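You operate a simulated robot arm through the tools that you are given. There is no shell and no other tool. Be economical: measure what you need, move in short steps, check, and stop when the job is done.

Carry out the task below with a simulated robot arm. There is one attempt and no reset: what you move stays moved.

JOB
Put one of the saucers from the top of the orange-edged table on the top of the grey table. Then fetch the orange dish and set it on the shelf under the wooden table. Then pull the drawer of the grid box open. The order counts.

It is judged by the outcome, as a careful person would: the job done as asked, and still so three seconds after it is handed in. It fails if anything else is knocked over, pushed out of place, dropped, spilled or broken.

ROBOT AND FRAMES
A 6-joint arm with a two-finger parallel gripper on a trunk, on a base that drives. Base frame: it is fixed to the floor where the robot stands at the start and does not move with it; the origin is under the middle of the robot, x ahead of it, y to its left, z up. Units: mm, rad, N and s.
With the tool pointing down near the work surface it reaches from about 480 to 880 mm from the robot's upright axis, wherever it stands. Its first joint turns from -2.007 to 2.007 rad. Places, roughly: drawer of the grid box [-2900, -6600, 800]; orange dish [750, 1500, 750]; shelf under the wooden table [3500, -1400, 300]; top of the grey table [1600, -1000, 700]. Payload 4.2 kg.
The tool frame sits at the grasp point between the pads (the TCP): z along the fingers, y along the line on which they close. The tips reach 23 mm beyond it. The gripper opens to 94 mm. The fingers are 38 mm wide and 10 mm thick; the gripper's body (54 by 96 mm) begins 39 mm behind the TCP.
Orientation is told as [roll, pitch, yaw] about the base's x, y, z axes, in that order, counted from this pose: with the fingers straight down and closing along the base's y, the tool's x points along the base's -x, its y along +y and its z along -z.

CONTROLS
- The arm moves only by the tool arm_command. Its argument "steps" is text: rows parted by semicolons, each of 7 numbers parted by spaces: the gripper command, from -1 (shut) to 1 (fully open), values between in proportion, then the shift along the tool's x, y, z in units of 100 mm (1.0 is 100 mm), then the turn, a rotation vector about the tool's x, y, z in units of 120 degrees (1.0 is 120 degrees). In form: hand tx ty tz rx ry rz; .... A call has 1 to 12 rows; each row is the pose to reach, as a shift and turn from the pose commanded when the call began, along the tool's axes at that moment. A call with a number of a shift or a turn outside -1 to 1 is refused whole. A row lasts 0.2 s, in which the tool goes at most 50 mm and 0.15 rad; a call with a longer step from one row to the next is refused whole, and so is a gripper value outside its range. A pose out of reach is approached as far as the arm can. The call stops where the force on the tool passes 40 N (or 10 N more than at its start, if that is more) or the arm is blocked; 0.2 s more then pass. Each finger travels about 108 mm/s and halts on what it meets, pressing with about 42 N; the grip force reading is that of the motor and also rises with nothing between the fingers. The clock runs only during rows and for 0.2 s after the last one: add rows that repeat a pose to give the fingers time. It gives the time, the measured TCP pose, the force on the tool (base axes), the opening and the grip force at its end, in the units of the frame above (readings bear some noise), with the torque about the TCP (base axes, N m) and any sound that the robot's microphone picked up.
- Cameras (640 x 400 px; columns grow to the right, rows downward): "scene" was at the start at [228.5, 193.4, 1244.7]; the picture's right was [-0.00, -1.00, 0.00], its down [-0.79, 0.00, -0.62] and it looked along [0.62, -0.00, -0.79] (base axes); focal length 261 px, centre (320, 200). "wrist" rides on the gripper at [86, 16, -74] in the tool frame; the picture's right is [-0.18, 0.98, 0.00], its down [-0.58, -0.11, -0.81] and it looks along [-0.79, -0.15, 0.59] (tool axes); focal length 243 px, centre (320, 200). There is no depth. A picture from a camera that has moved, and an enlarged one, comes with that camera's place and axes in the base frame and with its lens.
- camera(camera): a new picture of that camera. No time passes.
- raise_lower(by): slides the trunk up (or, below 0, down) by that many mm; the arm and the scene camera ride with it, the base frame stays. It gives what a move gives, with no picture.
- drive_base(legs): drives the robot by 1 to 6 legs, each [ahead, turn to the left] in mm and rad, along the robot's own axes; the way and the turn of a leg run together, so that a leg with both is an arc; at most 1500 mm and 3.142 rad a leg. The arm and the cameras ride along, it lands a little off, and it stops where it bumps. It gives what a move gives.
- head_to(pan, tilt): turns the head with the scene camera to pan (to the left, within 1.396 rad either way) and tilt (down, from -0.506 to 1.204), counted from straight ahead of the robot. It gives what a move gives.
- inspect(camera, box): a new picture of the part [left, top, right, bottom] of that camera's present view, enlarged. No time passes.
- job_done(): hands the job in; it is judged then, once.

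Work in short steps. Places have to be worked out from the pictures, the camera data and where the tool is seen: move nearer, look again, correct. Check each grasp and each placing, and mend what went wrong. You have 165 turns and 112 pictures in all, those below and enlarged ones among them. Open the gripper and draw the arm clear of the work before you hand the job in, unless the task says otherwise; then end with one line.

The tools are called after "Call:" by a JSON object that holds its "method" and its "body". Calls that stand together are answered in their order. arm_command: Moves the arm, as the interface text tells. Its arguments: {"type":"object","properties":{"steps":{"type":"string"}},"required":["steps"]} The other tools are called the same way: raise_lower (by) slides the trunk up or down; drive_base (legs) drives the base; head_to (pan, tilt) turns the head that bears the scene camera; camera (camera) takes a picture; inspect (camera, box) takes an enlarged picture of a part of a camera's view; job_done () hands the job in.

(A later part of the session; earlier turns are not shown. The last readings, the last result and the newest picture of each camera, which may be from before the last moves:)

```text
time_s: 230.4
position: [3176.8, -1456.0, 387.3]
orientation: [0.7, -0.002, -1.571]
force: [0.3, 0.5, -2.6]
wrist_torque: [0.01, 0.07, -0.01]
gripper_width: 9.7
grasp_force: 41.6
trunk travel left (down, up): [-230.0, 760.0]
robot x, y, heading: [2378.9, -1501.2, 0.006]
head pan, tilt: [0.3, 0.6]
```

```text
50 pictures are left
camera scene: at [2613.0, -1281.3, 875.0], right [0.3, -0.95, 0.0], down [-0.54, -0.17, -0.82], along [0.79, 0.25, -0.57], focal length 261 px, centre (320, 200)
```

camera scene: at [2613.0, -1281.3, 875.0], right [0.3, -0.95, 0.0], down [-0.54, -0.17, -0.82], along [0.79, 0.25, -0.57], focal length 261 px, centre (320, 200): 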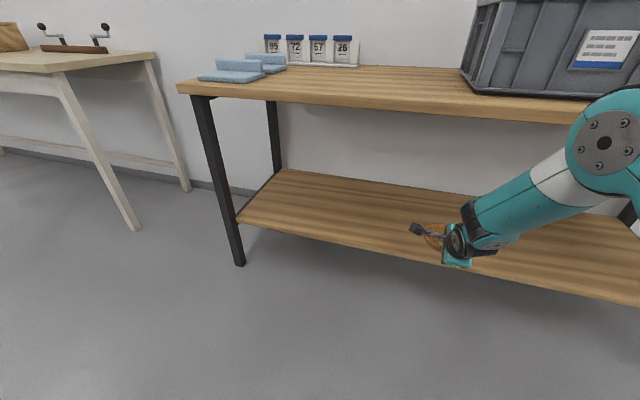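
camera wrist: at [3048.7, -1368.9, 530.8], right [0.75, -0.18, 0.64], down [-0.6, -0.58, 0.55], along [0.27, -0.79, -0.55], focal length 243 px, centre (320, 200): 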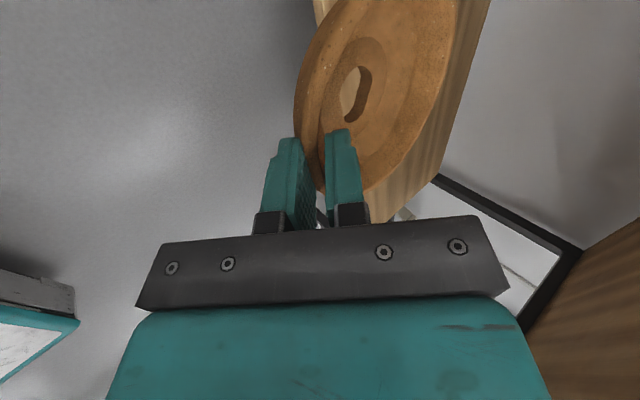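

The dish is at the shelf front; the elbow stays well before the table edge. I drive ahead 130 mm.

Call:
{"method": "drive_base", "body": {"legs": [[130, 0]]}}

Call:
{"method": "camera", "body": {"camera": "wrist"}}

Call:
{"method": "camera", "body": {"camera": "scene"}}

```text
time_s: 231.7
position: [3307.4, -1455.8, 387.5]
orientation: [0.702, -0.002, -1.569]
force: [0.6, 0.2, -2.0]
wrist_torque: [0.01, 0.13, 0.0]
gripper_width: 9.3
grasp_force: 41.4
trunk travel left (down, up): [-230.0, 760.0]
robot x, y, heading: [2506.9, -1499.4, 0.004]
head pan, tilt: [0.3, 0.6]
```

```text
49 pictures are left
camera wrist: at [3272.0, -1368.0, 455.1], right [0.75, -0.18, 0.63], down [-0.6, -0.58, 0.55], along [0.27, -0.79, -0.55], focal length 243 px, centre (320, 200)
```

wrist: 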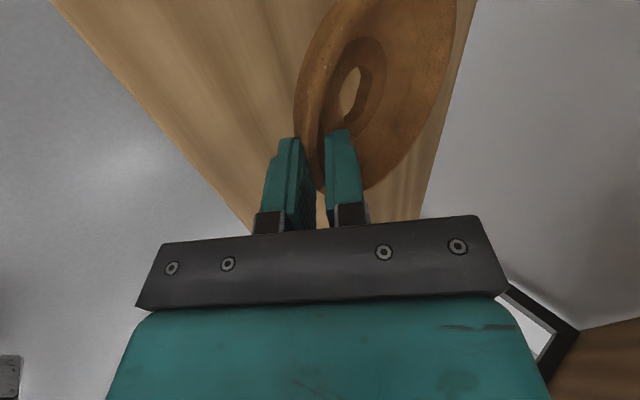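

```text
48 pictures are left
camera scene: at [2744.0, -1280.9, 875.0], right [0.3, -0.95, 0.0], down [-0.54, -0.17, -0.82], along [0.79, 0.25, -0.57], focal length 261 px, centre (320, 200)
```

scene: 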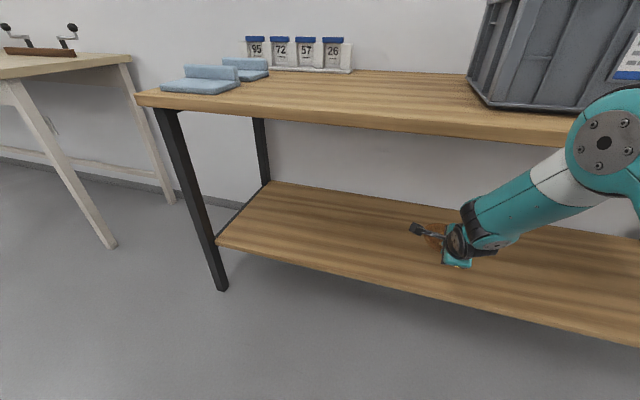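

Shelf edge x≈3267; the dish is fully inside. I correct the slight droop (≈4°) and lower gently.

Call:
{"method": "arm_command", "body": {"steps": "-1 0 0 0 -0.015 0 0; -1 0 0 0 -0.03 0 0"}}

Call:
{"method": "raise_lower", "body": {"by": -40}}

Call:
{"method": "camera", "body": {"camera": "wrist"}}

```text
time_s: 232.3
position: [3307.0, -1456.2, 387.2]
orientation: [0.763, -0.002, -1.568]
force: [-0.8, 0.2, -2.3]
wrist_torque: [0.02, 0.08, -0.02]
gripper_width: 9.3
grasp_force: 41.4
trunk travel left (down, up): [-230.0, 760.0]
robot x, y, heading: [2505.8, -1503.5, 0.002]
head pan, tilt: [0.3, 0.6]
```

```text
time_s: 233.1
position: [3307.6, -1455.2, 346.0]
orientation: [0.763, -0.001, -1.567]
force: [-0.3, 0.0, -1.4]
wrist_torque: [-0.01, 0.16, -0.02]
gripper_width: 9.4
grasp_force: 41.6
trunk travel left (down, up): [-190.0, 800.0]
robot x, y, heading: [2507.5, -1503.6, 0.007]
head pan, tilt: [0.3, 0.6]
```

```text
47 pictures are left
camera wrist: at [3267.9, -1368.2, 412.7], right [0.71, -0.18, 0.68], down [-0.64, -0.58, 0.51], along [0.3, -0.79, -0.53], focal length 243 px, centre (320, 200)
```

wrist: 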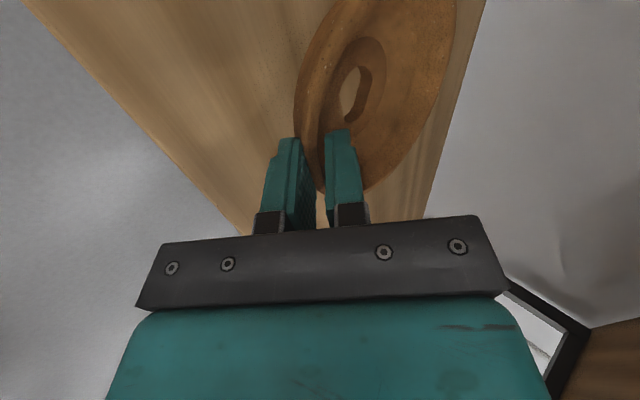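

Lower in 3 mm steps, watching the force.

Call:
{"method": "arm_command", "body": {"steps": "-1 0 -0.02 0.02 0 0 0; -1 0 -0.04 0.045 0 0 0; -1 0 -0.06 0.065 0 0 0"}}

Call:
{"method": "arm_command", "body": {"steps": "-1 0 -0.02 0.02 0 0 0; -1 0 -0.035 0.035 0 0 0"}}

```text
time_s: 233.9
position: [3308.1, -1456.9, 339.3]
orientation: [0.765, -0.003, -1.566]
force: [-0.3, 0.9, -1.3]
wrist_torque: [-0.02, 0.13, 0.01]
gripper_width: 9.4
grasp_force: 41.8
trunk travel left (down, up): [-190.0, 800.0]
robot x, y, heading: [2509.1, -1499.2, -0.003]
head pan, tilt: [0.3, 0.6]
```

```text
time_s: 234.5
position: [3307.0, -1454.5, 334.1]
orientation: [0.764, -0.002, -1.568]
force: [-0.5, 0.1, -2.4]
wrist_torque: [-0.02, 0.14, -0.01]
gripper_width: 9.3
grasp_force: 41.6
trunk travel left (down, up): [-190.0, 800.0]
robot x, y, heading: [2505.1, -1500.4, 0.003]
head pan, tilt: [0.3, 0.6]
```

Call:
{"method": "arm_command", "body": {"steps": "-1 0 -0.02 0.02 0 0 0; -1 0 -0.035 0.035 0 0 0"}}

Call:
{"method": "inspect", "body": {"camera": "wrist", "box": [200, 0, 520, 200]}}

```text
time_s: 235.1
position: [3308.2, -1456.6, 328.2]
orientation: [0.765, -0.002, -1.564]
force: [0.0, -0.7, -1.9]
wrist_torque: [0.0, 0.1, 0.0]
gripper_width: 9.5
grasp_force: 41.9
trunk travel left (down, up): [-190.0, 800.0]
robot x, y, heading: [2506.2, -1500.2, 0.006]
head pan, tilt: [0.3, 0.6]
```

```text
2.00 times, centred on (360, 100) of wrist
camera zoom: at [3267.8, -1368.3, 393.7], right [0.71, -0.18, 0.68], down [-0.64, -0.58, 0.51], along [0.3, -0.79, -0.53], focal length 485 px, centre (240, 400)
```

zoom: 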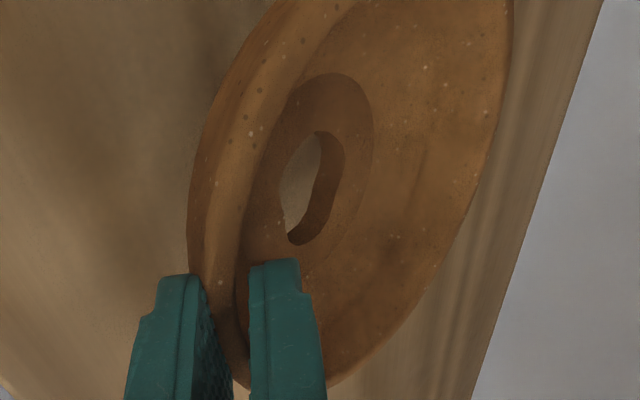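

No contact yet at TCP z 328. I keep lowering slowly.

Call:
{"method": "arm_command", "body": {"steps": "-1 0 -0.02 0.02 0 0 0; -1 0 -0.035 0.035 0 0 0"}}

Call:
{"method": "arm_command", "body": {"steps": "-1 0 -0.02 0.02 0 0 0; -1 0 -0.035 0.035 0 0 0"}}

```text
time_s: 235.7
position: [3306.9, -1454.9, 324.3]
orientation: [0.764, -0.002, -1.566]
force: [-0.1, 0.7, -1.3]
wrist_torque: [0.0, 0.11, -0.01]
gripper_width: 9.5
grasp_force: 41.5
trunk travel left (down, up): [-190.0, 800.0]
robot x, y, heading: [2505.7, -1501.6, 0.002]
head pan, tilt: [0.3, 0.6]
```

```text
time_s: 236.3
position: [3308.3, -1453.8, 319.8]
orientation: [0.763, -0.001, -1.568]
force: [-0.4, -0.3, -1.9]
wrist_torque: [0.0, 0.12, -0.01]
gripper_width: 9.3
grasp_force: 42.2
trunk travel left (down, up): [-190.0, 800.0]
robot x, y, heading: [2509.9, -1497.5, 0.005]
head pan, tilt: [0.3, 0.6]
```

Call:
{"method": "arm_command", "body": {"steps": "-1 0 -0.02 0.02 0 0 0; -1 0 -0.035 0.035 0 0 0"}}

Call:
{"method": "arm_command", "body": {"steps": "-1 0 -0.02 0.02 0 0 0; -1 0 -0.035 0.035 0 0 0"}}

Call:
{"method": "camera", "body": {"camera": "scene"}}

```text
time_s: 236.9
position: [3307.4, -1455.2, 314.2]
orientation: [0.764, 0.0, -1.566]
force: [0.2, 0.6, -1.5]
wrist_torque: [0.01, 0.11, -0.02]
gripper_width: 9.8
grasp_force: 41.9
trunk travel left (down, up): [-190.0, 800.0]
robot x, y, heading: [2506.8, -1503.5, 0.005]
head pan, tilt: [0.3, 0.6]
```

```text
time_s: 237.5
position: [3307.0, -1455.2, 308.7]
orientation: [0.765, -0.003, -1.567]
force: [0.0, 0.1, -2.0]
wrist_torque: [0.01, 0.08, 0.03]
gripper_width: 9.5
grasp_force: 42.4
trunk travel left (down, up): [-190.0, 800.0]
robot x, y, heading: [2504.2, -1504.2, 0.007]
head pan, tilt: [0.3, 0.6]
```

```text
45 pictures are left
camera scene: at [2744.0, -1280.8, 835.0], right [0.3, -0.95, 0.0], down [-0.54, -0.17, -0.82], along [0.79, 0.25, -0.57], focal length 261 px, centre (320, 200)
```

scene: 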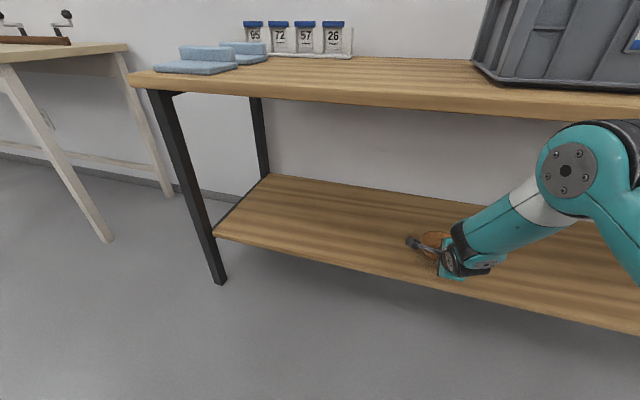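

Call:
{"method": "arm_command", "body": {"steps": "-1 0 -0.02 0.02 0 0 0; -1 0 -0.04 0.04 0 0 0; -1 0 -0.06 0.06 0 0 0"}}

Call:
{"method": "arm_command", "body": {"steps": "-1 0 -0.02 0.02 0 0 0; -1 0 -0.04 0.04 0 0 0; -1 0 -0.06 0.06 0 0 0"}}

Call:
{"method": "inspect", "body": {"camera": "scene", "box": [380, 190, 540, 290]}}

```text
time_s: 238.3
position: [3307.7, -1455.8, 301.0]
orientation: [0.765, -0.003, -1.568]
force: [0.1, -0.7, -1.5]
wrist_torque: [0.01, 0.16, -0.02]
gripper_width: 9.4
grasp_force: 41.7
trunk travel left (down, up): [-190.0, 800.0]
robot x, y, heading: [2505.7, -1501.3, 0.007]
head pan, tilt: [0.3, 0.6]
```

```text
time_s: 239.3
position: [3310.7, -1454.6, 297.6]
orientation: [0.78, 0.001, -1.568]
force: [-2.5, -1.1, 14.1]
wrist_torque: [-0.12, -0.28, -0.02]
gripper_width: 9.4
grasp_force: 42.3
trunk travel left (down, up): [-190.0, 800.0]
robot x, y, heading: [2508.8, -1501.6, 0.002]
head pan, tilt: [0.3, 0.6]
stopped in row 3: the force on the tool passed its limit at 41 N (the readings are from after the stop); the commanded pose is now the measured one
```

```text
4.00 times, centred on (460, 240) of scene
camera zoom: at [2743.4, -1280.9, 834.9], right [0.3, -0.95, 0.0], down [-0.54, -0.17, -0.83], along [0.79, 0.25, -0.56], focal length 1043 px, centre (-240, 40)
```

zoom: 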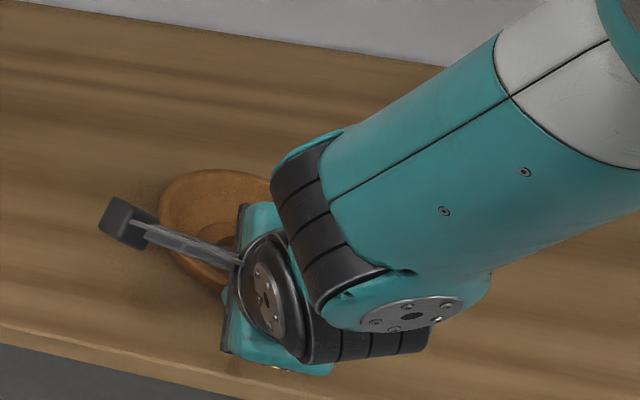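

Contact: the dish rests on the shelf (z≈255). I open slightly (to ~24 mm) and look before withdrawing.

Call:
{"method": "arm_command", "body": {"steps": "-0.75 0 0 0 0 0 0; -0.6 0 0 0 0 0 0; -0.49 0 0 0 0 0 0; -0.49 0 0 0 0 0 0"}}

Call:
{"method": "inspect", "body": {"camera": "wrist", "box": [200, 0, 520, 200]}}

```text
time_s: 240.3
position: [3310.4, -1454.0, 295.1]
orientation: [0.775, 0.001, -1.567]
force: [0.5, -0.3, -0.3]
wrist_torque: [-0.01, -0.01, -0.01]
gripper_width: 24.1
grasp_force: 0.0
trunk travel left (down, up): [-190.0, 800.0]
robot x, y, heading: [2508.2, -1499.8, 0.002]
head pan, tilt: [0.3, 0.6]
```

```text
2.00 times, centred on (360, 100) of wrist
camera zoom: at [3269.2, -1368.1, 360.5], right [0.7, -0.18, 0.69], down [-0.64, -0.58, 0.5], along [0.31, -0.79, -0.53], focal length 485 px, centre (240, 400)
```

zoom: 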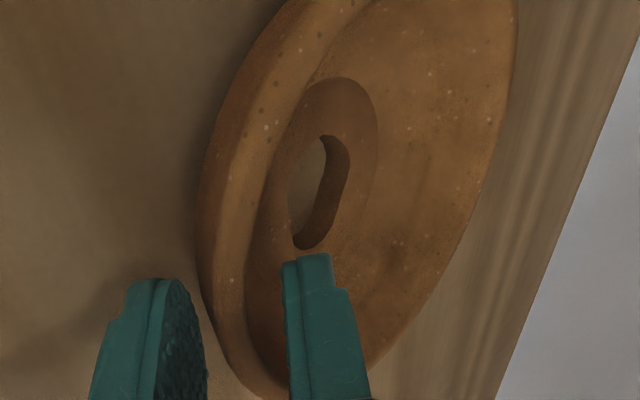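

Released; both fingers are clear of the wall. I withdraw back along the tool axis.

Call:
{"method": "arm_command", "body": {"steps": "-0.49 0 0 -0.1 0 0 0; -0.49 0 0 -0.3 0 0 0; -0.49 0 0 -0.6 0 0 0; -0.49 0 0 -1 0 0 0"}}

Call:
{"method": "camera", "body": {"camera": "wrist"}}

Call:
{"method": "drive_base", "body": {"legs": [[-200, 0]]}}

Call:
{"method": "camera", "body": {"camera": "scene"}}

```text
time_s: 241.3
position: [3238.2, -1455.9, 366.8]
orientation: [0.775, -0.003, -1.567]
force: [-1.1, 0.0, 0.5]
wrist_torque: [-0.01, 0.01, -0.03]
gripper_width: 23.9
grasp_force: 0.1
trunk travel left (down, up): [-190.0, 800.0]
robot x, y, heading: [2508.6, -1501.8, 0.002]
head pan, tilt: [0.3, 0.6]
```

```text
42 pictures are left
camera wrist: at [3198.0, -1368.0, 432.0], right [0.7, -0.18, 0.69], down [-0.64, -0.58, 0.5], along [0.31, -0.79, -0.53], focal length 243 px, centre (320, 200)
```

wrist: 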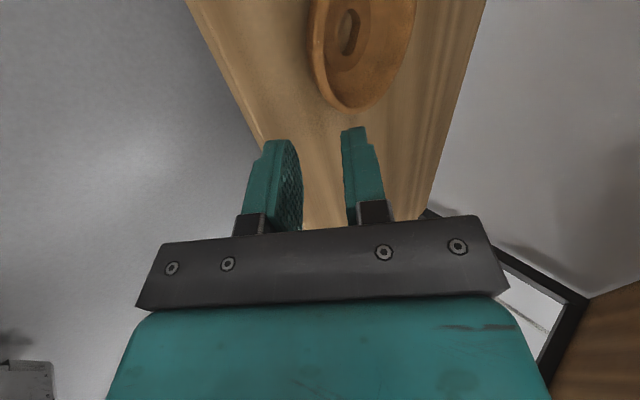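

```text
time_s: 242.9
position: [3039.3, -1453.8, 366.9]
orientation: [0.775, -0.001, -1.565]
force: [-0.8, -0.4, -0.6]
wrist_torque: [0.0, -0.04, 0.0]
gripper_width: 23.8
grasp_force: 0.2
trunk travel left (down, up): [-190.0, 800.0]
robot x, y, heading: [2309.0, -1499.6, 0.006]
head pan, tilt: [0.3, 0.6]
```

```text
41 pictures are left
camera scene: at [2542.5, -1281.3, 835.0], right [0.3, -0.95, 0.0], down [-0.54, -0.17, -0.83], along [0.79, 0.25, -0.56], focal length 261 px, centre (320, 200)
```

scene: 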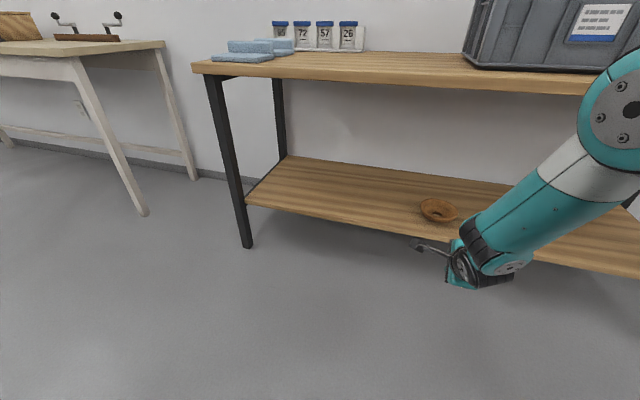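

The dish stands on the shelf. Now I raise the trunk, fold the arm and head for the grid box.

Call:
{"method": "raise_lower", "body": {"by": 400}}

Call:
{"method": "raise_lower", "body": {"by": 395}}

Call:
{"method": "arm_command", "body": {"steps": "0 0 -0.2 -0.2 0 0 0; 0.5 0 -0.4 -0.4 0 0 0; 0.5 0 -0.6 -0.6 0 0 0; 0.5 0 -0.7 -0.7 0 0 0"}}

Call:
{"method": "arm_command", "body": {"steps": "0.5 0.2 -0.2 -0.2 0.06 0 0; 0.5 0.4 -0.4 -0.4 0.12 0 0; 0.5 0.6 -0.5 -0.5 0.18 0 0; 0.5 0.6 -0.5 -0.5 0.24 0 0; 0.5 0.6 -0.5 -0.5 0.3 0 0; 0.5 0.6 -0.5 -0.5 0.36 0 0"}}

Call:
{"method": "drive_base", "body": {"legs": [[200, 0], [0, -1.571], [900, 0], [0, -1.571], [1250, 0], [1250, 0]]}}

```text
time_s: 246.7
position: [3037.8, -1453.6, 768.6]
orientation: [0.776, -0.001, -1.565]
force: [-0.3, -0.7, -0.3]
wrist_torque: [0.01, -0.03, -0.03]
gripper_width: 24.1
grasp_force: 0.0
trunk travel left (down, up): [-590.0, 400.0]
robot x, y, heading: [2304.0, -1501.6, -0.002]
head pan, tilt: [0.3, 0.6]
```

```text
time_s: 250.5
position: [3037.2, -1454.6, 1162.1]
orientation: [0.774, 0.0, -1.564]
force: [-0.5, 0.4, 0.1]
wrist_torque: [-0.02, 0.0, 0.01]
gripper_width: 24.1
grasp_force: 0.0
trunk travel left (down, up): [-985.0, 5.0]
robot x, y, heading: [2305.1, -1502.1, 0.005]
head pan, tilt: [0.3, 0.6]
```

```text
time_s: 251.5
position: [2939.8, -1455.5, 1163.7]
orientation: [0.775, -0.001, -1.566]
force: [-0.3, 0.3, 0.8]
wrist_torque: [0.03, 0.01, 0.01]
gripper_width: 70.5
grasp_force: 0.1
trunk travel left (down, up): [-985.0, 5.0]
robot x, y, heading: [2306.6, -1500.4, 0.009]
head pan, tilt: [0.3, 0.6]
```

```text
time_s: 252.9
position: [2867.2, -1394.3, 1163.3]
orientation: [0.019, -0.001, -1.566]
force: [0.0, 0.2, 0.3]
wrist_torque: [0.0, 0.01, -0.04]
gripper_width: 70.4
grasp_force: 0.0
trunk travel left (down, up): [-985.0, 5.0]
robot x, y, heading: [2305.4, -1500.5, 0.0]
head pan, tilt: [0.3, 0.6]
```

```text
time_s: 278.3
position: [-545.9, -2545.7, 1164.2]
orientation: [0.021, 0.001, 1.587]
force: [-0.1, 0.4, 0.6]
wrist_torque: [0.0, -0.03, 0.02]
gripper_width: 70.4
grasp_force: 0.1
trunk travel left (down, up): [-985.0, 5.0]
robot x, y, heading: [13.3, -2431.3, -3.124]
head pan, tilt: [0.3, 0.6]
```

I look toward −y and −x to find the way to the grid box.

Call:
{"method": "head_to", "body": {"pan": 0.9, "tilt": 0.25}}

Call:
{"method": "camera", "body": {"camera": "scene"}}

```text
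time_s: 279.3
position: [-545.6, -2545.7, 1163.2]
orientation: [0.022, 0.0, 1.586]
force: [0.7, 0.2, 0.2]
wrist_torque: [0.02, -0.01, 0.01]
gripper_width: 70.8
grasp_force: 0.0
trunk travel left (down, up): [-985.0, 5.0]
robot x, y, heading: [14.7, -2434.2, -3.128]
head pan, tilt: [0.901, 0.25]
```

```text
40 pictures are left
camera scene: at [-189.2, -2706.0, 1662.2], right [-0.79, 0.61, 0.0], down [0.15, 0.2, -0.97], along [-0.59, -0.77, -0.25], focal length 261 px, centre (320, 200)
```

scene: 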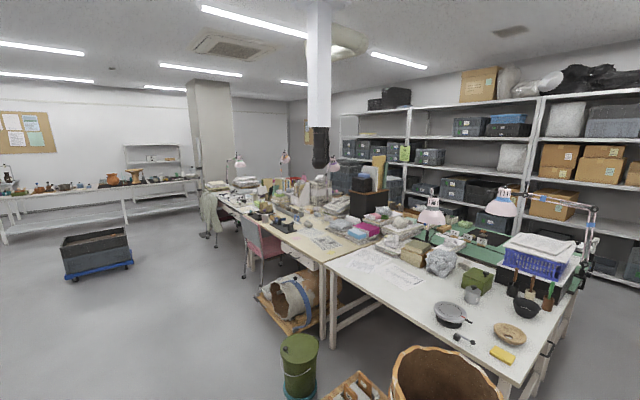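

The desks' lane side is x≈−1260 with clutter to x≈−900; a crate dolly stands near (150, −6550). I take the lane at x≈−420 down to y≈−5400.

Call:
{"method": "drive_base", "body": {"legs": [[434, 0], [0, 1.557], [1500, 0], [1500, 0]]}}

Call:
{"method": "head_to", "body": {"pan": -0.6, "tilt": 0.4}}

Call:
{"method": "camera", "body": {"camera": "scene"}}

Call:
{"method": "head_to", "body": {"pan": 0.15, "tilt": 0.4}}

Call:
{"method": "camera", "body": {"camera": "scene"}}

```text
time_s: 282.1
position: [-965.0, -2562.4, 1163.4]
orientation: [0.02, 0.0, 1.607]
force: [-0.2, -1.4, -0.4]
wrist_torque: [0.0, -0.01, -0.02]
gripper_width: 70.5
grasp_force: 0.1
trunk travel left (down, up): [-985.0, 5.0]
robot x, y, heading: [-404.2, -2427.0, -3.054]
head pan, tilt: [0.901, 0.25]
stopped in leg 1: the robot was blocked; the commanded pose is now the measured one
```

```text
time_s: 283.7
position: [-965.8, -2561.8, 1163.1]
orientation: [0.019, -0.001, 1.608]
force: [-0.2, 0.1, 0.3]
wrist_torque: [0.04, -0.02, -0.03]
gripper_width: 70.5
grasp_force: 0.0
trunk travel left (down, up): [-985.0, 5.0]
robot x, y, heading: [-405.0, -2432.6, -3.051]
head pan, tilt: [-0.6, 0.4]
```

```text
39 pictures are left
camera scene: at [-619.7, -2595.4, 1648.2], right [0.49, 0.87, 0.0], down [0.34, -0.19, -0.92], along [-0.8, 0.45, -0.39], focal length 261 px, centre (320, 200)
```

scene: 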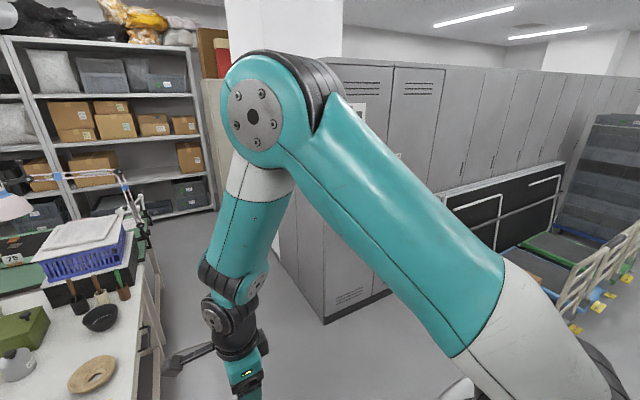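

```text
time_s: 284.8
position: [-963.7, -2562.3, 1164.6]
orientation: [0.023, -0.001, 1.609]
force: [-0.7, -0.1, -0.5]
wrist_torque: [-0.03, 0.03, -0.01]
gripper_width: 70.5
grasp_force: 0.1
trunk travel left (down, up): [-985.0, 5.0]
robot x, y, heading: [-406.7, -2431.3, -3.059]
head pan, tilt: [0.15, 0.4]
```

```text
38 pictures are left
camera scene: at [-628.9, -2662.6, 1648.2], right [-0.23, 0.97, 0.0], down [0.38, 0.09, -0.92], along [-0.9, -0.22, -0.39], focal length 261 px, centre (320, 200)
```

scene: 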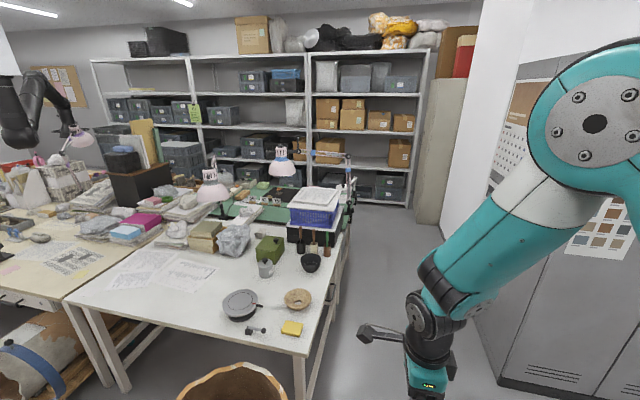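

The base was blocked; I look down ahead to see what it met.

Call:
{"method": "head_to", "body": {"pan": 0.0, "tilt": 1.1}}

Call:
{"method": "camera", "body": {"camera": "scene"}}

Call:
{"method": "head_to", "body": {"pan": 0.8, "tilt": 0.95}}

Call:
{"method": "camera", "body": {"camera": "scene"}}

```text
time_s: 285.9
position: [-964.2, -2561.8, 1163.5]
orientation: [0.02, -0.002, 1.607]
force: [-0.2, -0.5, -0.6]
wrist_torque: [0.0, -0.01, 0.0]
gripper_width: 70.1
grasp_force: 0.1
trunk travel left (down, up): [-985.0, 5.0]
robot x, y, heading: [-405.2, -2428.4, -3.058]
head pan, tilt: [0.0, 1.1]
```

```text
37 pictures are left
camera scene: at [-601.8, -2646.4, 1591.4], right [-0.09, 1.0, 0.0], down [0.89, 0.08, -0.45], along [-0.45, -0.04, -0.89], focal length 261 px, centre (320, 200)
```

scene: 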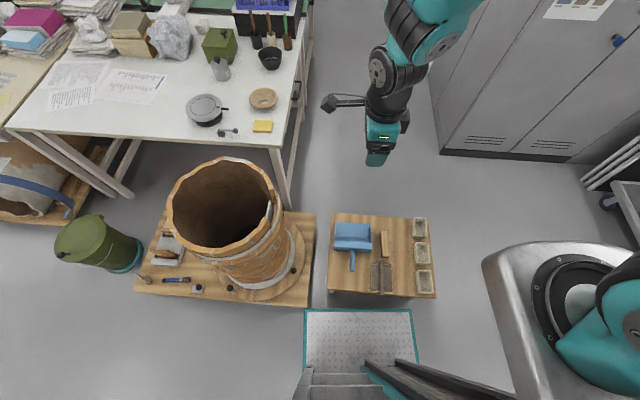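

```text
time_s: 287.0
position: [-962.2, -2563.5, 1164.1]
orientation: [0.022, -0.002, 1.608]
force: [0.3, -0.6, 0.4]
wrist_torque: [0.03, 0.01, 0.0]
gripper_width: 70.7
grasp_force: 0.1
trunk travel left (down, up): [-985.0, 5.0]
robot x, y, heading: [-406.8, -2433.3, -3.06]
head pan, tilt: [0.799, 0.949]
```

```text
36 pictures are left
camera scene: at [-584.8, -2697.1, 1601.6], right [-0.77, 0.63, 0.0], down [0.51, 0.63, -0.58], along [-0.37, -0.45, -0.81], focal length 261 px, centre (320, 200)
```

scene: 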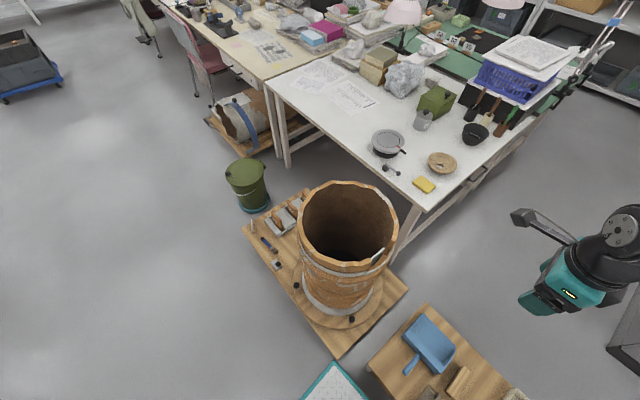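

I had nudged against a low wooden box; its things are still in place. I back off, turn toward −y and take the lane at x≈−190.

Call:
{"method": "drive_base", "body": {"legs": [[-215, 0], [0, 1.487], [1400, 0], [1400, 0]]}}

Call:
{"method": "head_to", "body": {"pan": -0.7, "tilt": 0.4}}

Call:
{"method": "camera", "body": {"camera": "scene"}}

Call:
{"method": "head_to", "body": {"pan": 0.1, "tilt": 0.4}}

Call:
{"method": "camera", "body": {"camera": "scene"}}

```text
time_s: 305.5
position: [-54.9, -5769.5, 1164.0]
orientation: [0.023, -0.002, 3.105]
force: [1.1, 0.6, 0.2]
wrist_torque: [0.06, 0.01, 0.01]
gripper_width: 70.3
grasp_force: 0.0
trunk travel left (down, up): [-985.0, 5.0]
robot x, y, heading: [-145.1, -5201.3, -1.559]
head pan, tilt: [0.799, 0.949]
```

```text
time_s: 307.1
position: [-55.3, -5770.3, 1164.2]
orientation: [0.021, -0.001, 3.104]
force: [0.0, -0.5, 0.1]
wrist_torque: [0.0, -0.03, -0.03]
gripper_width: 70.4
grasp_force: 0.1
trunk travel left (down, up): [-985.0, 5.0]
robot x, y, heading: [-145.6, -5203.4, -1.554]
head pan, tilt: [-0.7, 0.4]
```

```text
35 pictures are left
camera scene: at [-4.8, -5425.9, 1648.2], right [-0.77, 0.63, 0.0], down [0.25, 0.3, -0.92], along [-0.58, -0.71, -0.39], focal length 261 px, centre (320, 200)
```

scene: 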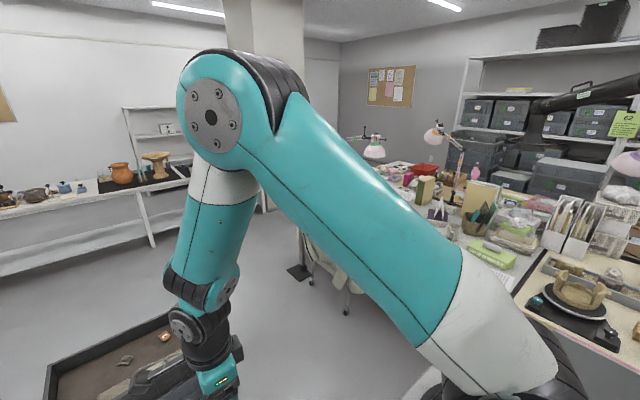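

```text
time_s: 308.2
position: [-55.5, -5769.0, 1163.0]
orientation: [0.021, 0.0, 3.106]
force: [0.0, -0.2, 0.3]
wrist_torque: [0.0, -0.03, 0.02]
gripper_width: 70.7
grasp_force: 0.0
trunk travel left (down, up): [-985.0, 5.0]
robot x, y, heading: [-141.7, -5204.9, -1.557]
head pan, tilt: [0.099, 0.4]
```

```text
34 pictures are left
camera scene: at [64.2, -5446.2, 1648.2], right [-0.99, -0.11, 0.0], down [-0.04, 0.39, -0.92], along [0.1, -0.92, -0.39], focal length 261 px, centre (320, 200)
```

scene: 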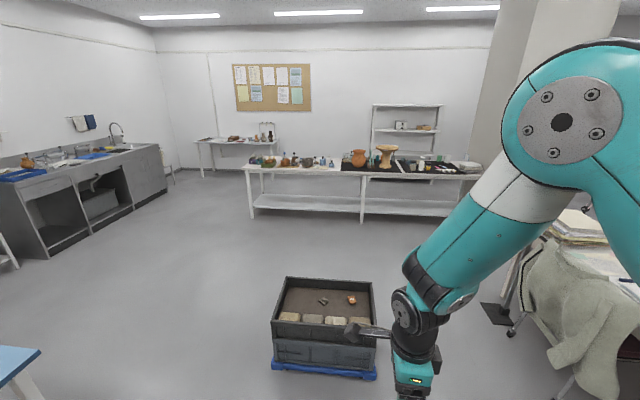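

I zoom into the area where the grid box should be (around pixel (457,173) of the right-hand view).

Call:
{"method": "head_to", "body": {"pan": -0.95, "tilt": 0.35}}

Call:
{"method": "inspect", "body": {"camera": "scene", "box": [280, 110, 520, 260]}}

```text
time_s: 309.5
position: [-54.7, -5768.5, 1164.3]
orientation: [0.022, -0.001, 3.105]
force: [-0.7, -0.2, -0.7]
wrist_torque: [0.0, -0.01, -0.02]
gripper_width: 70.6
grasp_force: 0.2
trunk travel left (down, up): [-985.0, 5.0]
robot x, y, heading: [-145.3, -5206.9, -1.559]
head pan, tilt: [-0.949, 0.351]
```

```text
2.67 times, centred on (400, 185) of scene
camera zoom: at [-21.1, -5409.5, 1652.8], right [-0.59, 0.8, 0.0], down [0.28, 0.2, -0.94], along [-0.76, -0.56, -0.34], focal length 695 px, centre (107, 240)
```

zoom: 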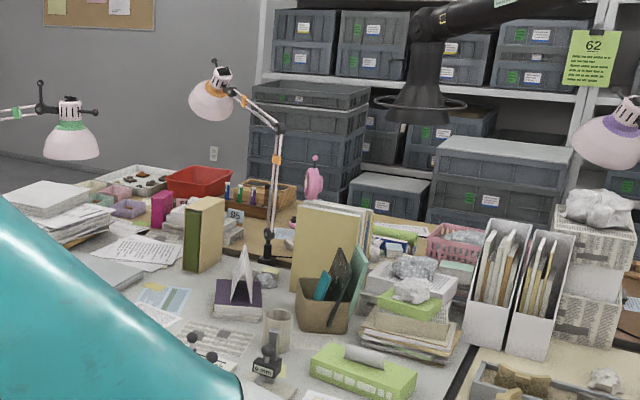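

The grid box seems to be the wooden compartment tray (label 95) on the far desk row. I go around the desks' far end, passing between dolly and chair.

Call:
{"method": "drive_base", "body": {"legs": [[0, -0.6], [950, 0], [0, 0.59], [750, 0], [650, 0]]}}

Call:
{"method": "head_to", "body": {"pan": -1.2, "tilt": 0.45}}

Call:
{"method": "camera", "body": {"camera": "scene"}}

```text
time_s: 324.6
position: [-558.4, -7963.0, 1163.9]
orientation: [0.02, 0.0, 3.103]
force: [0.2, 0.9, -0.1]
wrist_torque: [0.03, 0.03, 0.01]
gripper_width: 70.4
grasp_force: 0.1
trunk travel left (down, up): [-985.0, 5.0]
robot x, y, heading: [-644.5, -7396.7, -1.559]
head pan, tilt: [-0.949, 0.351]
```

```text
time_s: 325.4
position: [-558.1, -7962.2, 1163.3]
orientation: [0.021, -0.002, 3.101]
force: [0.7, -0.1, -0.3]
wrist_torque: [0.01, -0.01, 0.03]
gripper_width: 70.5
grasp_force: 0.1
trunk travel left (down, up): [-985.0, 5.0]
robot x, y, heading: [-644.3, -7395.5, -1.558]
head pan, tilt: [-1.201, 0.45]
```

```text
32 pictures are left
camera scene: at [-533.6, -7582.9, 1643.6], right [-0.37, 0.93, 0.0], down [0.4, 0.16, -0.9], along [-0.84, -0.34, -0.43], focal length 261 px, centre (320, 200)
```

scene: 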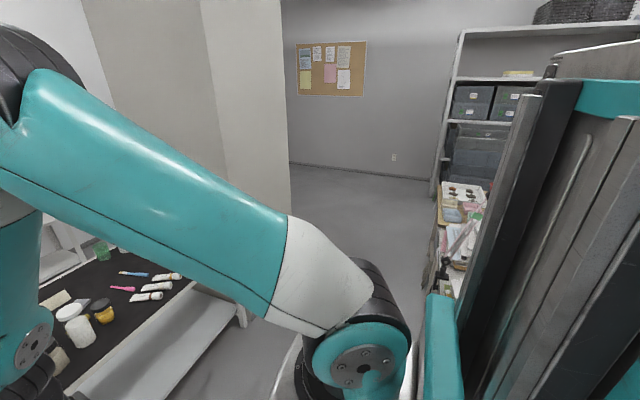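

I turn right to face −x and look at the desk end.

Call:
{"method": "drive_base", "body": {"legs": [[0, -1.583]]}}

Call:
{"method": "head_to", "body": {"pan": -0.45, "tilt": 0.4}}

Call:
{"method": "camera", "body": {"camera": "scene"}}

```text
time_s: 329.6
position: [-1212.8, -7482.5, 1163.3]
orientation: [0.021, -0.001, 1.526]
force: [-1.1, -0.4, -0.6]
wrist_torque: [0.02, -0.03, 0.0]
gripper_width: 70.6
grasp_force: 0.0
trunk travel left (down, up): [-985.0, 5.0]
robot x, y, heading: [-642.7, -7396.3, -3.138]
head pan, tilt: [-1.201, 0.45]
```

```text
time_s: 330.7
position: [-1213.3, -7482.8, 1164.1]
orientation: [0.021, -0.002, 1.526]
force: [0.0, 0.4, -0.4]
wrist_torque: [-0.02, 0.03, 0.03]
gripper_width: 70.5
grasp_force: 0.0
trunk travel left (down, up): [-985.0, 5.0]
robot x, y, heading: [-645.6, -7395.4, -3.137]
head pan, tilt: [-0.45, 0.4]
```

```text
31 pictures are left
camera scene: at [-879.2, -7555.0, 1648.2], right [0.43, 0.9, 0.0], down [0.35, -0.17, -0.92], along [-0.83, 0.4, -0.39], focal length 261 px, centre (320, 200)
```

scene: 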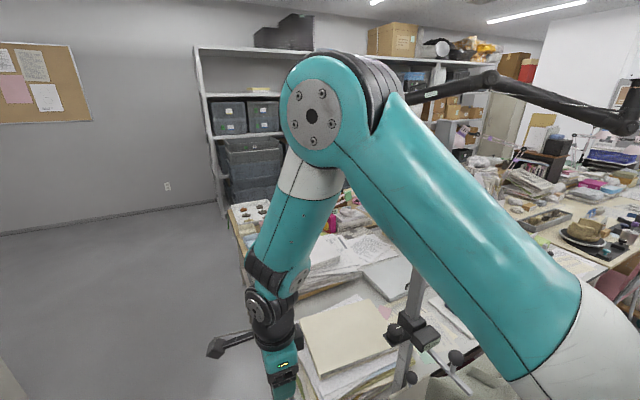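

The desks' end edge is at y≈−7400 and the far aisle (toward the racks) looks open. I take a path around with more room, then look up the rack-side aisle.

Call:
{"method": "drive_base", "body": {"legs": [[0, 1.566], [300, 0], [0, -1.371], [950, 0], [0, -0.2], [1000, 0]]}}

Call:
{"method": "head_to", "body": {"pan": -0.7, "tilt": 0.4}}

Call:
{"method": "camera", "body": {"camera": "scene"}}

```text
time_s: 349.9
position: [-3139.1, -7938.7, 1164.3]
orientation: [0.021, -0.003, 1.508]
force: [-0.2, -0.6, 0.9]
wrist_torque: [-0.02, -0.01, -0.03]
gripper_width: 70.5
grasp_force: 0.1
trunk travel left (down, up): [-985.0, 5.0]
robot x, y, heading: [-2570.4, -7867.8, 3.131]
head pan, tilt: [-0.45, 0.4]
```

```text
time_s: 350.7
position: [-3138.9, -7938.8, 1164.0]
orientation: [0.02, -0.001, 1.507]
force: [0.1, -0.3, 0.4]
wrist_torque: [0.01, 0.03, 0.0]
gripper_width: 70.5
grasp_force: 0.1
trunk travel left (down, up): [-985.0, 5.0]
robot x, y, heading: [-2572.8, -7865.9, 3.128]
head pan, tilt: [-0.7, 0.4]
```

```text
30 pictures are left
camera scene: at [-2794.3, -7998.7, 1648.2], right [0.65, 0.76, 0.0], down [0.29, -0.25, -0.92], along [-0.7, 0.6, -0.39], focal length 261 px, centre (320, 200)
```

scene: 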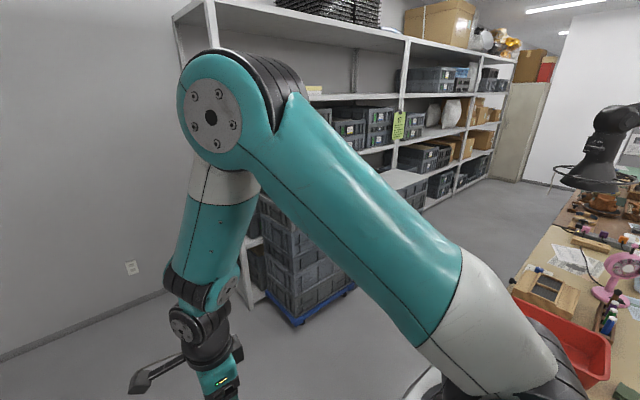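

The grid box is at the desk's rack-side edge around (−2850, −6570), with a red tray nearer; crates stand at x<−4000. I drive into that aisle and look closer.

Call:
{"method": "drive_base", "body": {"legs": [[920, 0], [0, -1.557], [650, 0]]}}

Call:
{"method": "head_to", "body": {"pan": -0.6, "tilt": 0.7}}

Call:
{"method": "camera", "body": {"camera": "scene"}}

```text
time_s: 362.5
position: [-3586.5, -6635.4, 1163.8]
orientation: [0.022, -0.001, -0.041]
force: [0.1, -0.3, 0.1]
wrist_torque: [-0.01, 0.01, -0.01]
gripper_width: 70.8
grasp_force: 0.0
trunk travel left (down, up): [-985.0, 5.0]
robot x, y, heading: [-3500.3, -7202.9, 1.581]
head pan, tilt: [-0.7, 0.4]
```

```text
time_s: 363.3
position: [-3585.7, -6635.7, 1163.9]
orientation: [0.021, -0.002, -0.04]
force: [0.0, -0.5, 0.3]
wrist_torque: [0.02, -0.02, 0.02]
gripper_width: 70.3
grasp_force: 0.1
trunk travel left (down, up): [-985.0, 5.0]
robot x, y, heading: [-3497.9, -7199.8, 1.579]
head pan, tilt: [-0.6, 0.7]
```

```text
29 pictures are left
camera scene: at [-3647.1, -6982.4, 1621.4], right [0.83, -0.56, 0.0], down [-0.36, -0.53, -0.77], along [0.43, 0.64, -0.64], focal length 261 px, centre (320, 200)
```

scene: 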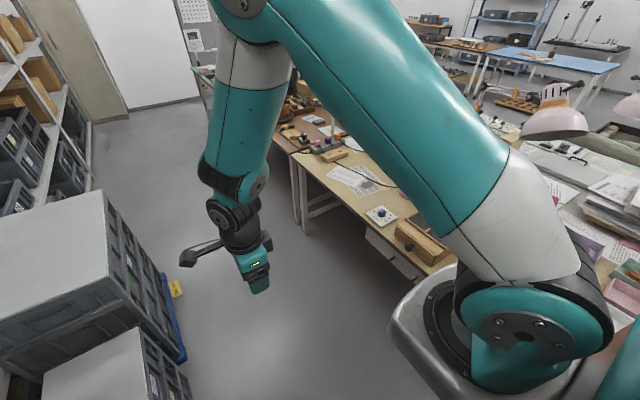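

The wrist camera now looks toward +x, i.e. at the box; I use it.

Call:
{"method": "camera", "body": {"camera": "wrist"}}

```text
28 pictures are left
camera wrist: at [-3672.2, -6616.3, 1238.3], right [0.22, 0.97, 0.02], down [0.57, -0.15, 0.8], along [0.79, -0.17, -0.59], focal length 243 px, centre (320, 200)
```

wrist: 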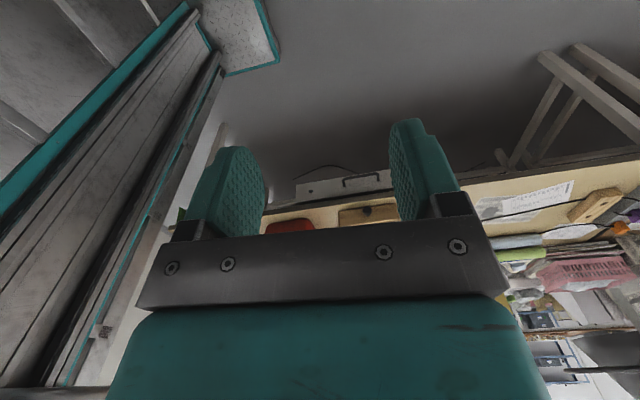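

Call:
{"method": "inspect", "body": {"camera": "wrist", "box": [260, 160, 420, 260]}}

```text
4.00 times, centred on (340, 210) of wrist
camera zoom: at [-3672.2, -6616.3, 1238.3], right [0.22, 0.97, 0.02], down [0.57, -0.15, 0.8], along [0.79, -0.17, -0.59], focal length 970 px, centre (240, 160)
```

zoom: 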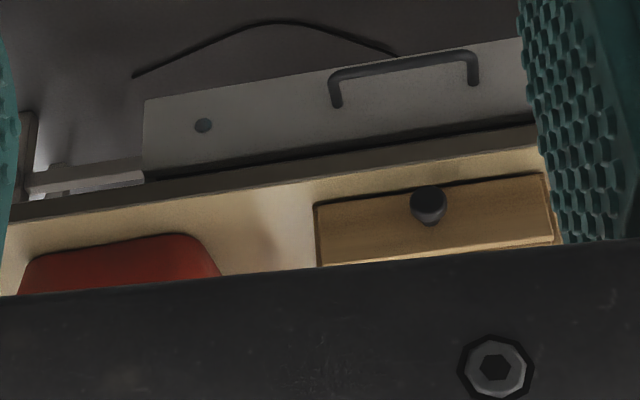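

The drawer front bears a dark knob facing −x, at about (−2947, −6607, z≈775). I drive 95 mm ahead and swing the arm at height around to the desk side.

Call:
{"method": "drive_base", "body": {"legs": [[95, 0]]}}

Call:
{"method": "arm_command", "body": {"steps": "0.8 -0.33 0.13 0 0.01 0 0; 0.8 -0.66 0.26 0 0.01 0 0; 0.8 -1 0.4 0 0.01 0 -0.02"}}

Call:
{"method": "arm_command", "body": {"steps": "0.8 -0.33 0.13 0 0 0 0; 0.8 -0.66 0.26 0 0 0 0; 0.8 -1 0.4 0 0 0 0"}}

Call:
{"method": "arm_command", "body": {"steps": "0.8 -0.33 0.03 0 0 0 0; 0.8 -0.66 0.06 0 0 0 0; 0.8 -1 0.1 0 0 0 0"}}

Call:
{"method": "arm_command", "body": {"steps": "0.8 -0.33 -0.06 0 0 0 0; 0.8 -0.66 -0.12 0 0 0 0; 0.8 -1 -0.2 0 0 0 0"}}

```text
time_s: 364.5
position: [-3587.5, -6539.7, 1165.1]
orientation: [0.021, 0.0, -0.041]
force: [-0.6, 0.3, 0.6]
wrist_torque: [-0.01, 0.02, -0.01]
gripper_width: 70.6
grasp_force: 0.0
trunk travel left (down, up): [-985.0, 5.0]
robot x, y, heading: [-3500.3, -7108.3, 1.58]
head pan, tilt: [-0.6, 0.7]
```

```text
time_s: 365.3
position: [-3486.0, -6502.6, 1164.0]
orientation: [-0.002, -0.003, 0.004]
force: [0.3, 0.0, 0.3]
wrist_torque: [-0.02, -0.01, 0.01]
gripper_width: 84.6
grasp_force: 0.0
trunk travel left (down, up): [-985.0, 5.0]
robot x, y, heading: [-3501.6, -7107.5, 1.583]
head pan, tilt: [-0.6, 0.7]
```

```text
time_s: 366.1
position: [-3386.5, -6464.6, 1163.8]
orientation: [-0.002, -0.001, 0.001]
force: [-0.7, -0.1, 0.0]
wrist_torque: [0.04, -0.02, 0.0]
gripper_width: 84.6
grasp_force: 0.0
trunk travel left (down, up): [-985.0, 5.0]
robot x, y, heading: [-3499.8, -7105.8, 1.579]
head pan, tilt: [-0.6, 0.7]
```

```text
time_s: 366.9
position: [-3285.9, -6452.9, 1165.9]
orientation: [0.0, -0.002, 0.002]
force: [-0.3, -0.7, -0.1]
wrist_torque: [0.01, -0.02, -0.01]
gripper_width: 84.6
grasp_force: 0.0
trunk travel left (down, up): [-985.0, 5.0]
robot x, y, heading: [-3498.2, -7101.0, 1.579]
head pan, tilt: [-0.6, 0.7]
```

```text
time_s: 367.7
position: [-3185.8, -6473.3, 1165.6]
orientation: [-0.002, -0.003, 0.001]
force: [0.1, 0.6, -0.3]
wrist_torque: [0.02, -0.01, 0.01]
gripper_width: 84.5
grasp_force: 0.1
trunk travel left (down, up): [-985.0, 5.0]
robot x, y, heading: [-3501.3, -7107.2, 1.582]
head pan, tilt: [-0.6, 0.7]
```

I take a wrist view from here to refine the knob's place.

Call:
{"method": "raise_lower", "body": {"by": -290}}

Call:
{"method": "camera", "body": {"camera": "wrist"}}

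```text
time_s: 370.6
position: [-3184.5, -6474.0, 875.7]
orientation: [-0.001, -0.003, 0.003]
force: [0.1, -0.3, 0.7]
wrist_torque: [-0.03, 0.0, -0.02]
gripper_width: 84.5
grasp_force: 0.0
trunk travel left (down, up): [-695.0, 295.0]
robot x, y, heading: [-3504.4, -7104.9, 1.578]
head pan, tilt: [-0.6, 0.7]
```

```text
26 pictures are left
camera wrist: at [-3271.2, -6456.5, 950.2], right [0.18, 0.98, 0.0], down [0.58, -0.11, 0.81], along [0.79, -0.15, -0.59], focal length 243 px, centre (320, 200)
```

wrist: 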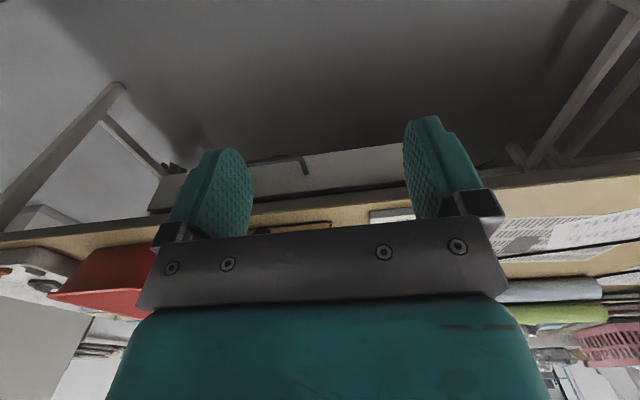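

The gripper hides it; I look with the scene camera.

Call:
{"method": "head_to", "body": {"pan": -0.95, "tilt": 0.6}}

Call:
{"method": "camera", "body": {"camera": "scene"}}

```text
time_s: 371.4
position: [-3186.2, -6472.6, 875.5]
orientation: [-0.001, -0.003, 0.002]
force: [-0.6, 0.3, -0.8]
wrist_torque: [-0.03, -0.01, 0.04]
gripper_width: 84.6
grasp_force: 0.2
trunk travel left (down, up): [-695.0, 295.0]
robot x, y, heading: [-3499.0, -7105.1, 1.583]
head pan, tilt: [-0.949, 0.6]
```

```text
25 pictures are left
camera scene: at [-3624.0, -6904.8, 1340.0], right [0.59, -0.81, 0.0], down [-0.46, -0.33, -0.82], along [0.67, 0.49, -0.57], focal length 261 px, centre (320, 200)
```

scene: 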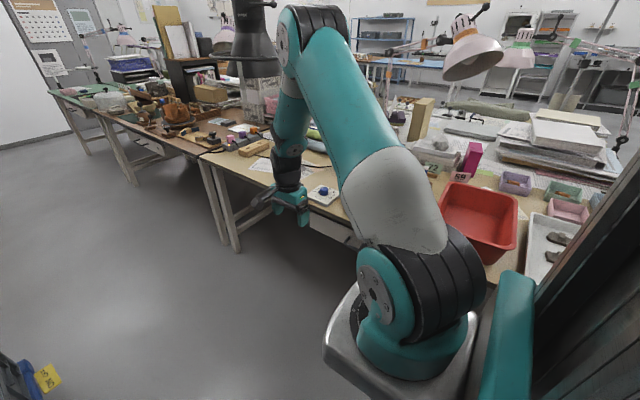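

I move the tool over to (−3080, −6607, 900) so the knob appears between the fingers.

Call:
{"method": "arm_command", "body": {"steps": "0.8 -0.2 -0.3 -0.05 0 0 0; 0.8 -0.5 -0.6 -0.1 0 0 0; 0.8 -0.8 -0.8 -0.2 0 0 0; 0.8 -1 -1 -0.25 0 0 0"}}

Call:
{"method": "arm_command", "body": {"steps": "0.8 0 -0.34 0 0 0 0; 0.8 0 -0.34 0 0 0 0"}}

Call:
{"method": "camera", "body": {"camera": "wrist"}}

```text
time_s: 372.4
position: [-3084.8, -6573.5, 902.2]
orientation: [-0.001, 0.0, 0.002]
force: [0.3, 0.1, 0.0]
wrist_torque: [-0.01, -0.03, 0.01]
gripper_width: 84.7
grasp_force: 0.0
trunk travel left (down, up): [-695.0, 295.0]
robot x, y, heading: [-3503.4, -7103.4, 1.584]
head pan, tilt: [-0.949, 0.6]
```

```text
time_s: 373.0
position: [-3083.8, -6607.5, 900.5]
orientation: [0.001, -0.001, 0.001]
force: [0.2, -0.4, -0.8]
wrist_torque: [0.01, 0.01, 0.0]
gripper_width: 84.7
grasp_force: 0.1
trunk travel left (down, up): [-695.0, 295.0]
robot x, y, heading: [-3498.1, -7104.7, 1.583]
head pan, tilt: [-0.949, 0.6]
```

```text
24 pictures are left
camera wrist: at [-3170.5, -6589.7, 975.5], right [0.18, 0.98, 0.0], down [0.58, -0.11, 0.81], along [0.79, -0.15, -0.59], focal length 243 px, centre (320, 200)
```

wrist: 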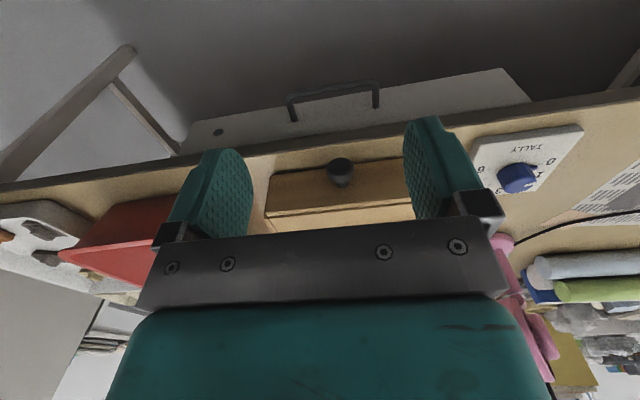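

Knob ≈ (−2962, −6606, 782), drawer face x≈−2928, box top z≈811. I go above it to (−2958, −6606) and descend with the fingers straddling the knob.

Call:
{"method": "arm_command", "body": {"steps": "0.8 -0.4 0 0 0 0 0; 0.8 -0.8 0.01 0 0 0 0; 0.8 -1 0.01 0 0 0 0"}}

Call:
{"method": "arm_command", "body": {"steps": "0.8 -0.24 0 0 0 0 0; 0.8 -0.24 0 0.3 0 0 0; 0.8 -0.24 0 0.6 0 0 0"}}

Call:
{"method": "camera", "body": {"camera": "wrist"}}

```text
time_s: 373.8
position: [-2983.5, -6606.9, 901.5]
orientation: [-0.002, -0.003, 0.001]
force: [0.0, -0.9, 0.0]
wrist_torque: [0.03, -0.02, 0.01]
gripper_width: 84.7
grasp_force: 0.0
trunk travel left (down, up): [-695.0, 295.0]
robot x, y, heading: [-3500.9, -7105.9, 1.583]
head pan, tilt: [-0.949, 0.6]
```

```text
time_s: 374.6
position: [-2959.5, -6605.9, 843.0]
orientation: [-0.001, -0.002, 0.002]
force: [1.0, -1.4, 0.5]
wrist_torque: [0.0, -0.03, 0.04]
gripper_width: 84.5
grasp_force: 0.0
trunk travel left (down, up): [-695.0, 295.0]
robot x, y, heading: [-3499.4, -7105.2, 1.579]
head pan, tilt: [-0.949, 0.6]
```

```text
23 pictures are left
camera wrist: at [-3046.0, -6589.6, 916.5], right [0.18, 0.98, 0.0], down [0.58, -0.11, 0.81], along [0.79, -0.15, -0.59], focal length 243 px, centre (320, 200)
```

wrist: 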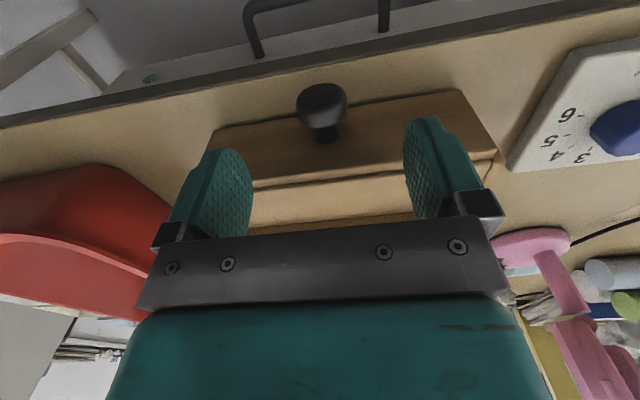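

Knob head centre ≈ (−2963, −6605, 784). I descend to it and close.

Call:
{"method": "arm_command", "body": {"steps": "0.8 0.035 0.005 0.25 0 0 0; 0.8 0.035 0.005 0.5 0 0 0; 0.8 0.035 0.005 0.61 0 0 0"}}

Call:
{"method": "arm_command", "body": {"steps": "0.3 0 0 0 0 0 0; -0.1 0 0 0 0 0 0; -0.5 0 0 0 0 0 0; -1 0 0 0 0 0 0; -1 0 0 0 0 0 0"}}

Call:
{"method": "camera", "body": {"camera": "wrist"}}

```text
time_s: 375.4
position: [-2963.5, -6605.8, 780.7]
orientation: [0.0, -0.001, 0.002]
force: [-0.7, 0.4, 0.5]
wrist_torque: [0.03, 0.02, 0.03]
gripper_width: 84.6
grasp_force: 0.0
trunk travel left (down, up): [-695.0, 295.0]
robot x, y, heading: [-3498.1, -7104.2, 1.58]
head pan, tilt: [-0.949, 0.6]
```

```text
time_s: 376.6
position: [-2963.0, -6605.7, 780.6]
orientation: [-0.002, -0.001, 0.0]
force: [0.7, 0.2, -1.5]
wrist_torque: [-0.03, -0.03, -0.02]
gripper_width: 31.1
grasp_force: 45.4
trunk travel left (down, up): [-695.0, 295.0]
robot x, y, heading: [-3502.1, -7103.7, 1.58]
head pan, tilt: [-0.949, 0.6]
```

```text
22 pictures are left
camera wrist: at [-3050.4, -6588.7, 855.1], right [0.18, 0.98, 0.0], down [0.58, -0.11, 0.81], along [0.79, -0.15, -0.59], focal length 243 px, centre (320, 200)
```

wrist: 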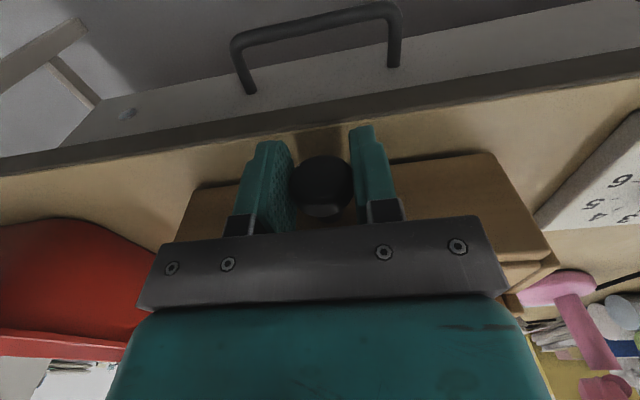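

Knob gripped (31 mm). I pull toward −x, first 40 mm, watching the force.

Call:
{"method": "arm_command", "body": {"steps": "-1 0.1 0 0 0 0 0; -1 0.2 0 0 0 0 0; -1 0.3 0 0 0 0 0; -1 0.4 0 0 0 0 0"}}

Call:
{"method": "camera", "body": {"camera": "wrist"}}

```text
time_s: 377.6
position: [-3003.1, -6604.9, 780.9]
orientation: [-0.001, -0.001, 0.002]
force: [0.8, 0.5, 2.3]
wrist_torque: [-0.03, 0.16, -0.02]
gripper_width: 30.9
grasp_force: 44.8
trunk travel left (down, up): [-695.0, 295.0]
robot x, y, heading: [-3502.0, -7105.9, 1.583]
head pan, tilt: [-0.949, 0.6]
```

```text
21 pictures are left
camera wrist: at [-3090.3, -6588.9, 855.1], right [0.18, 0.98, 0.0], down [0.58, -0.11, 0.81], along [0.79, -0.15, -0.59], focal length 243 px, centre (320, 200)
```

wrist: 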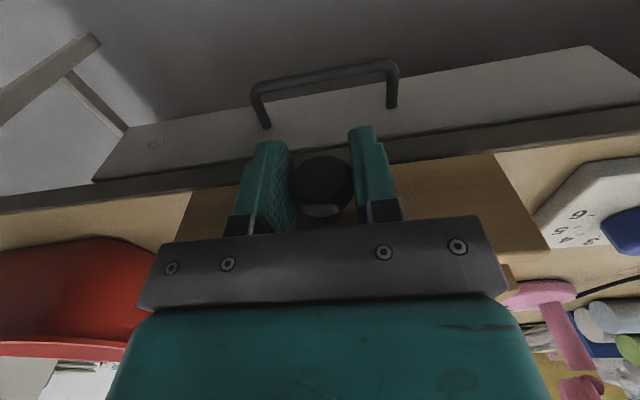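

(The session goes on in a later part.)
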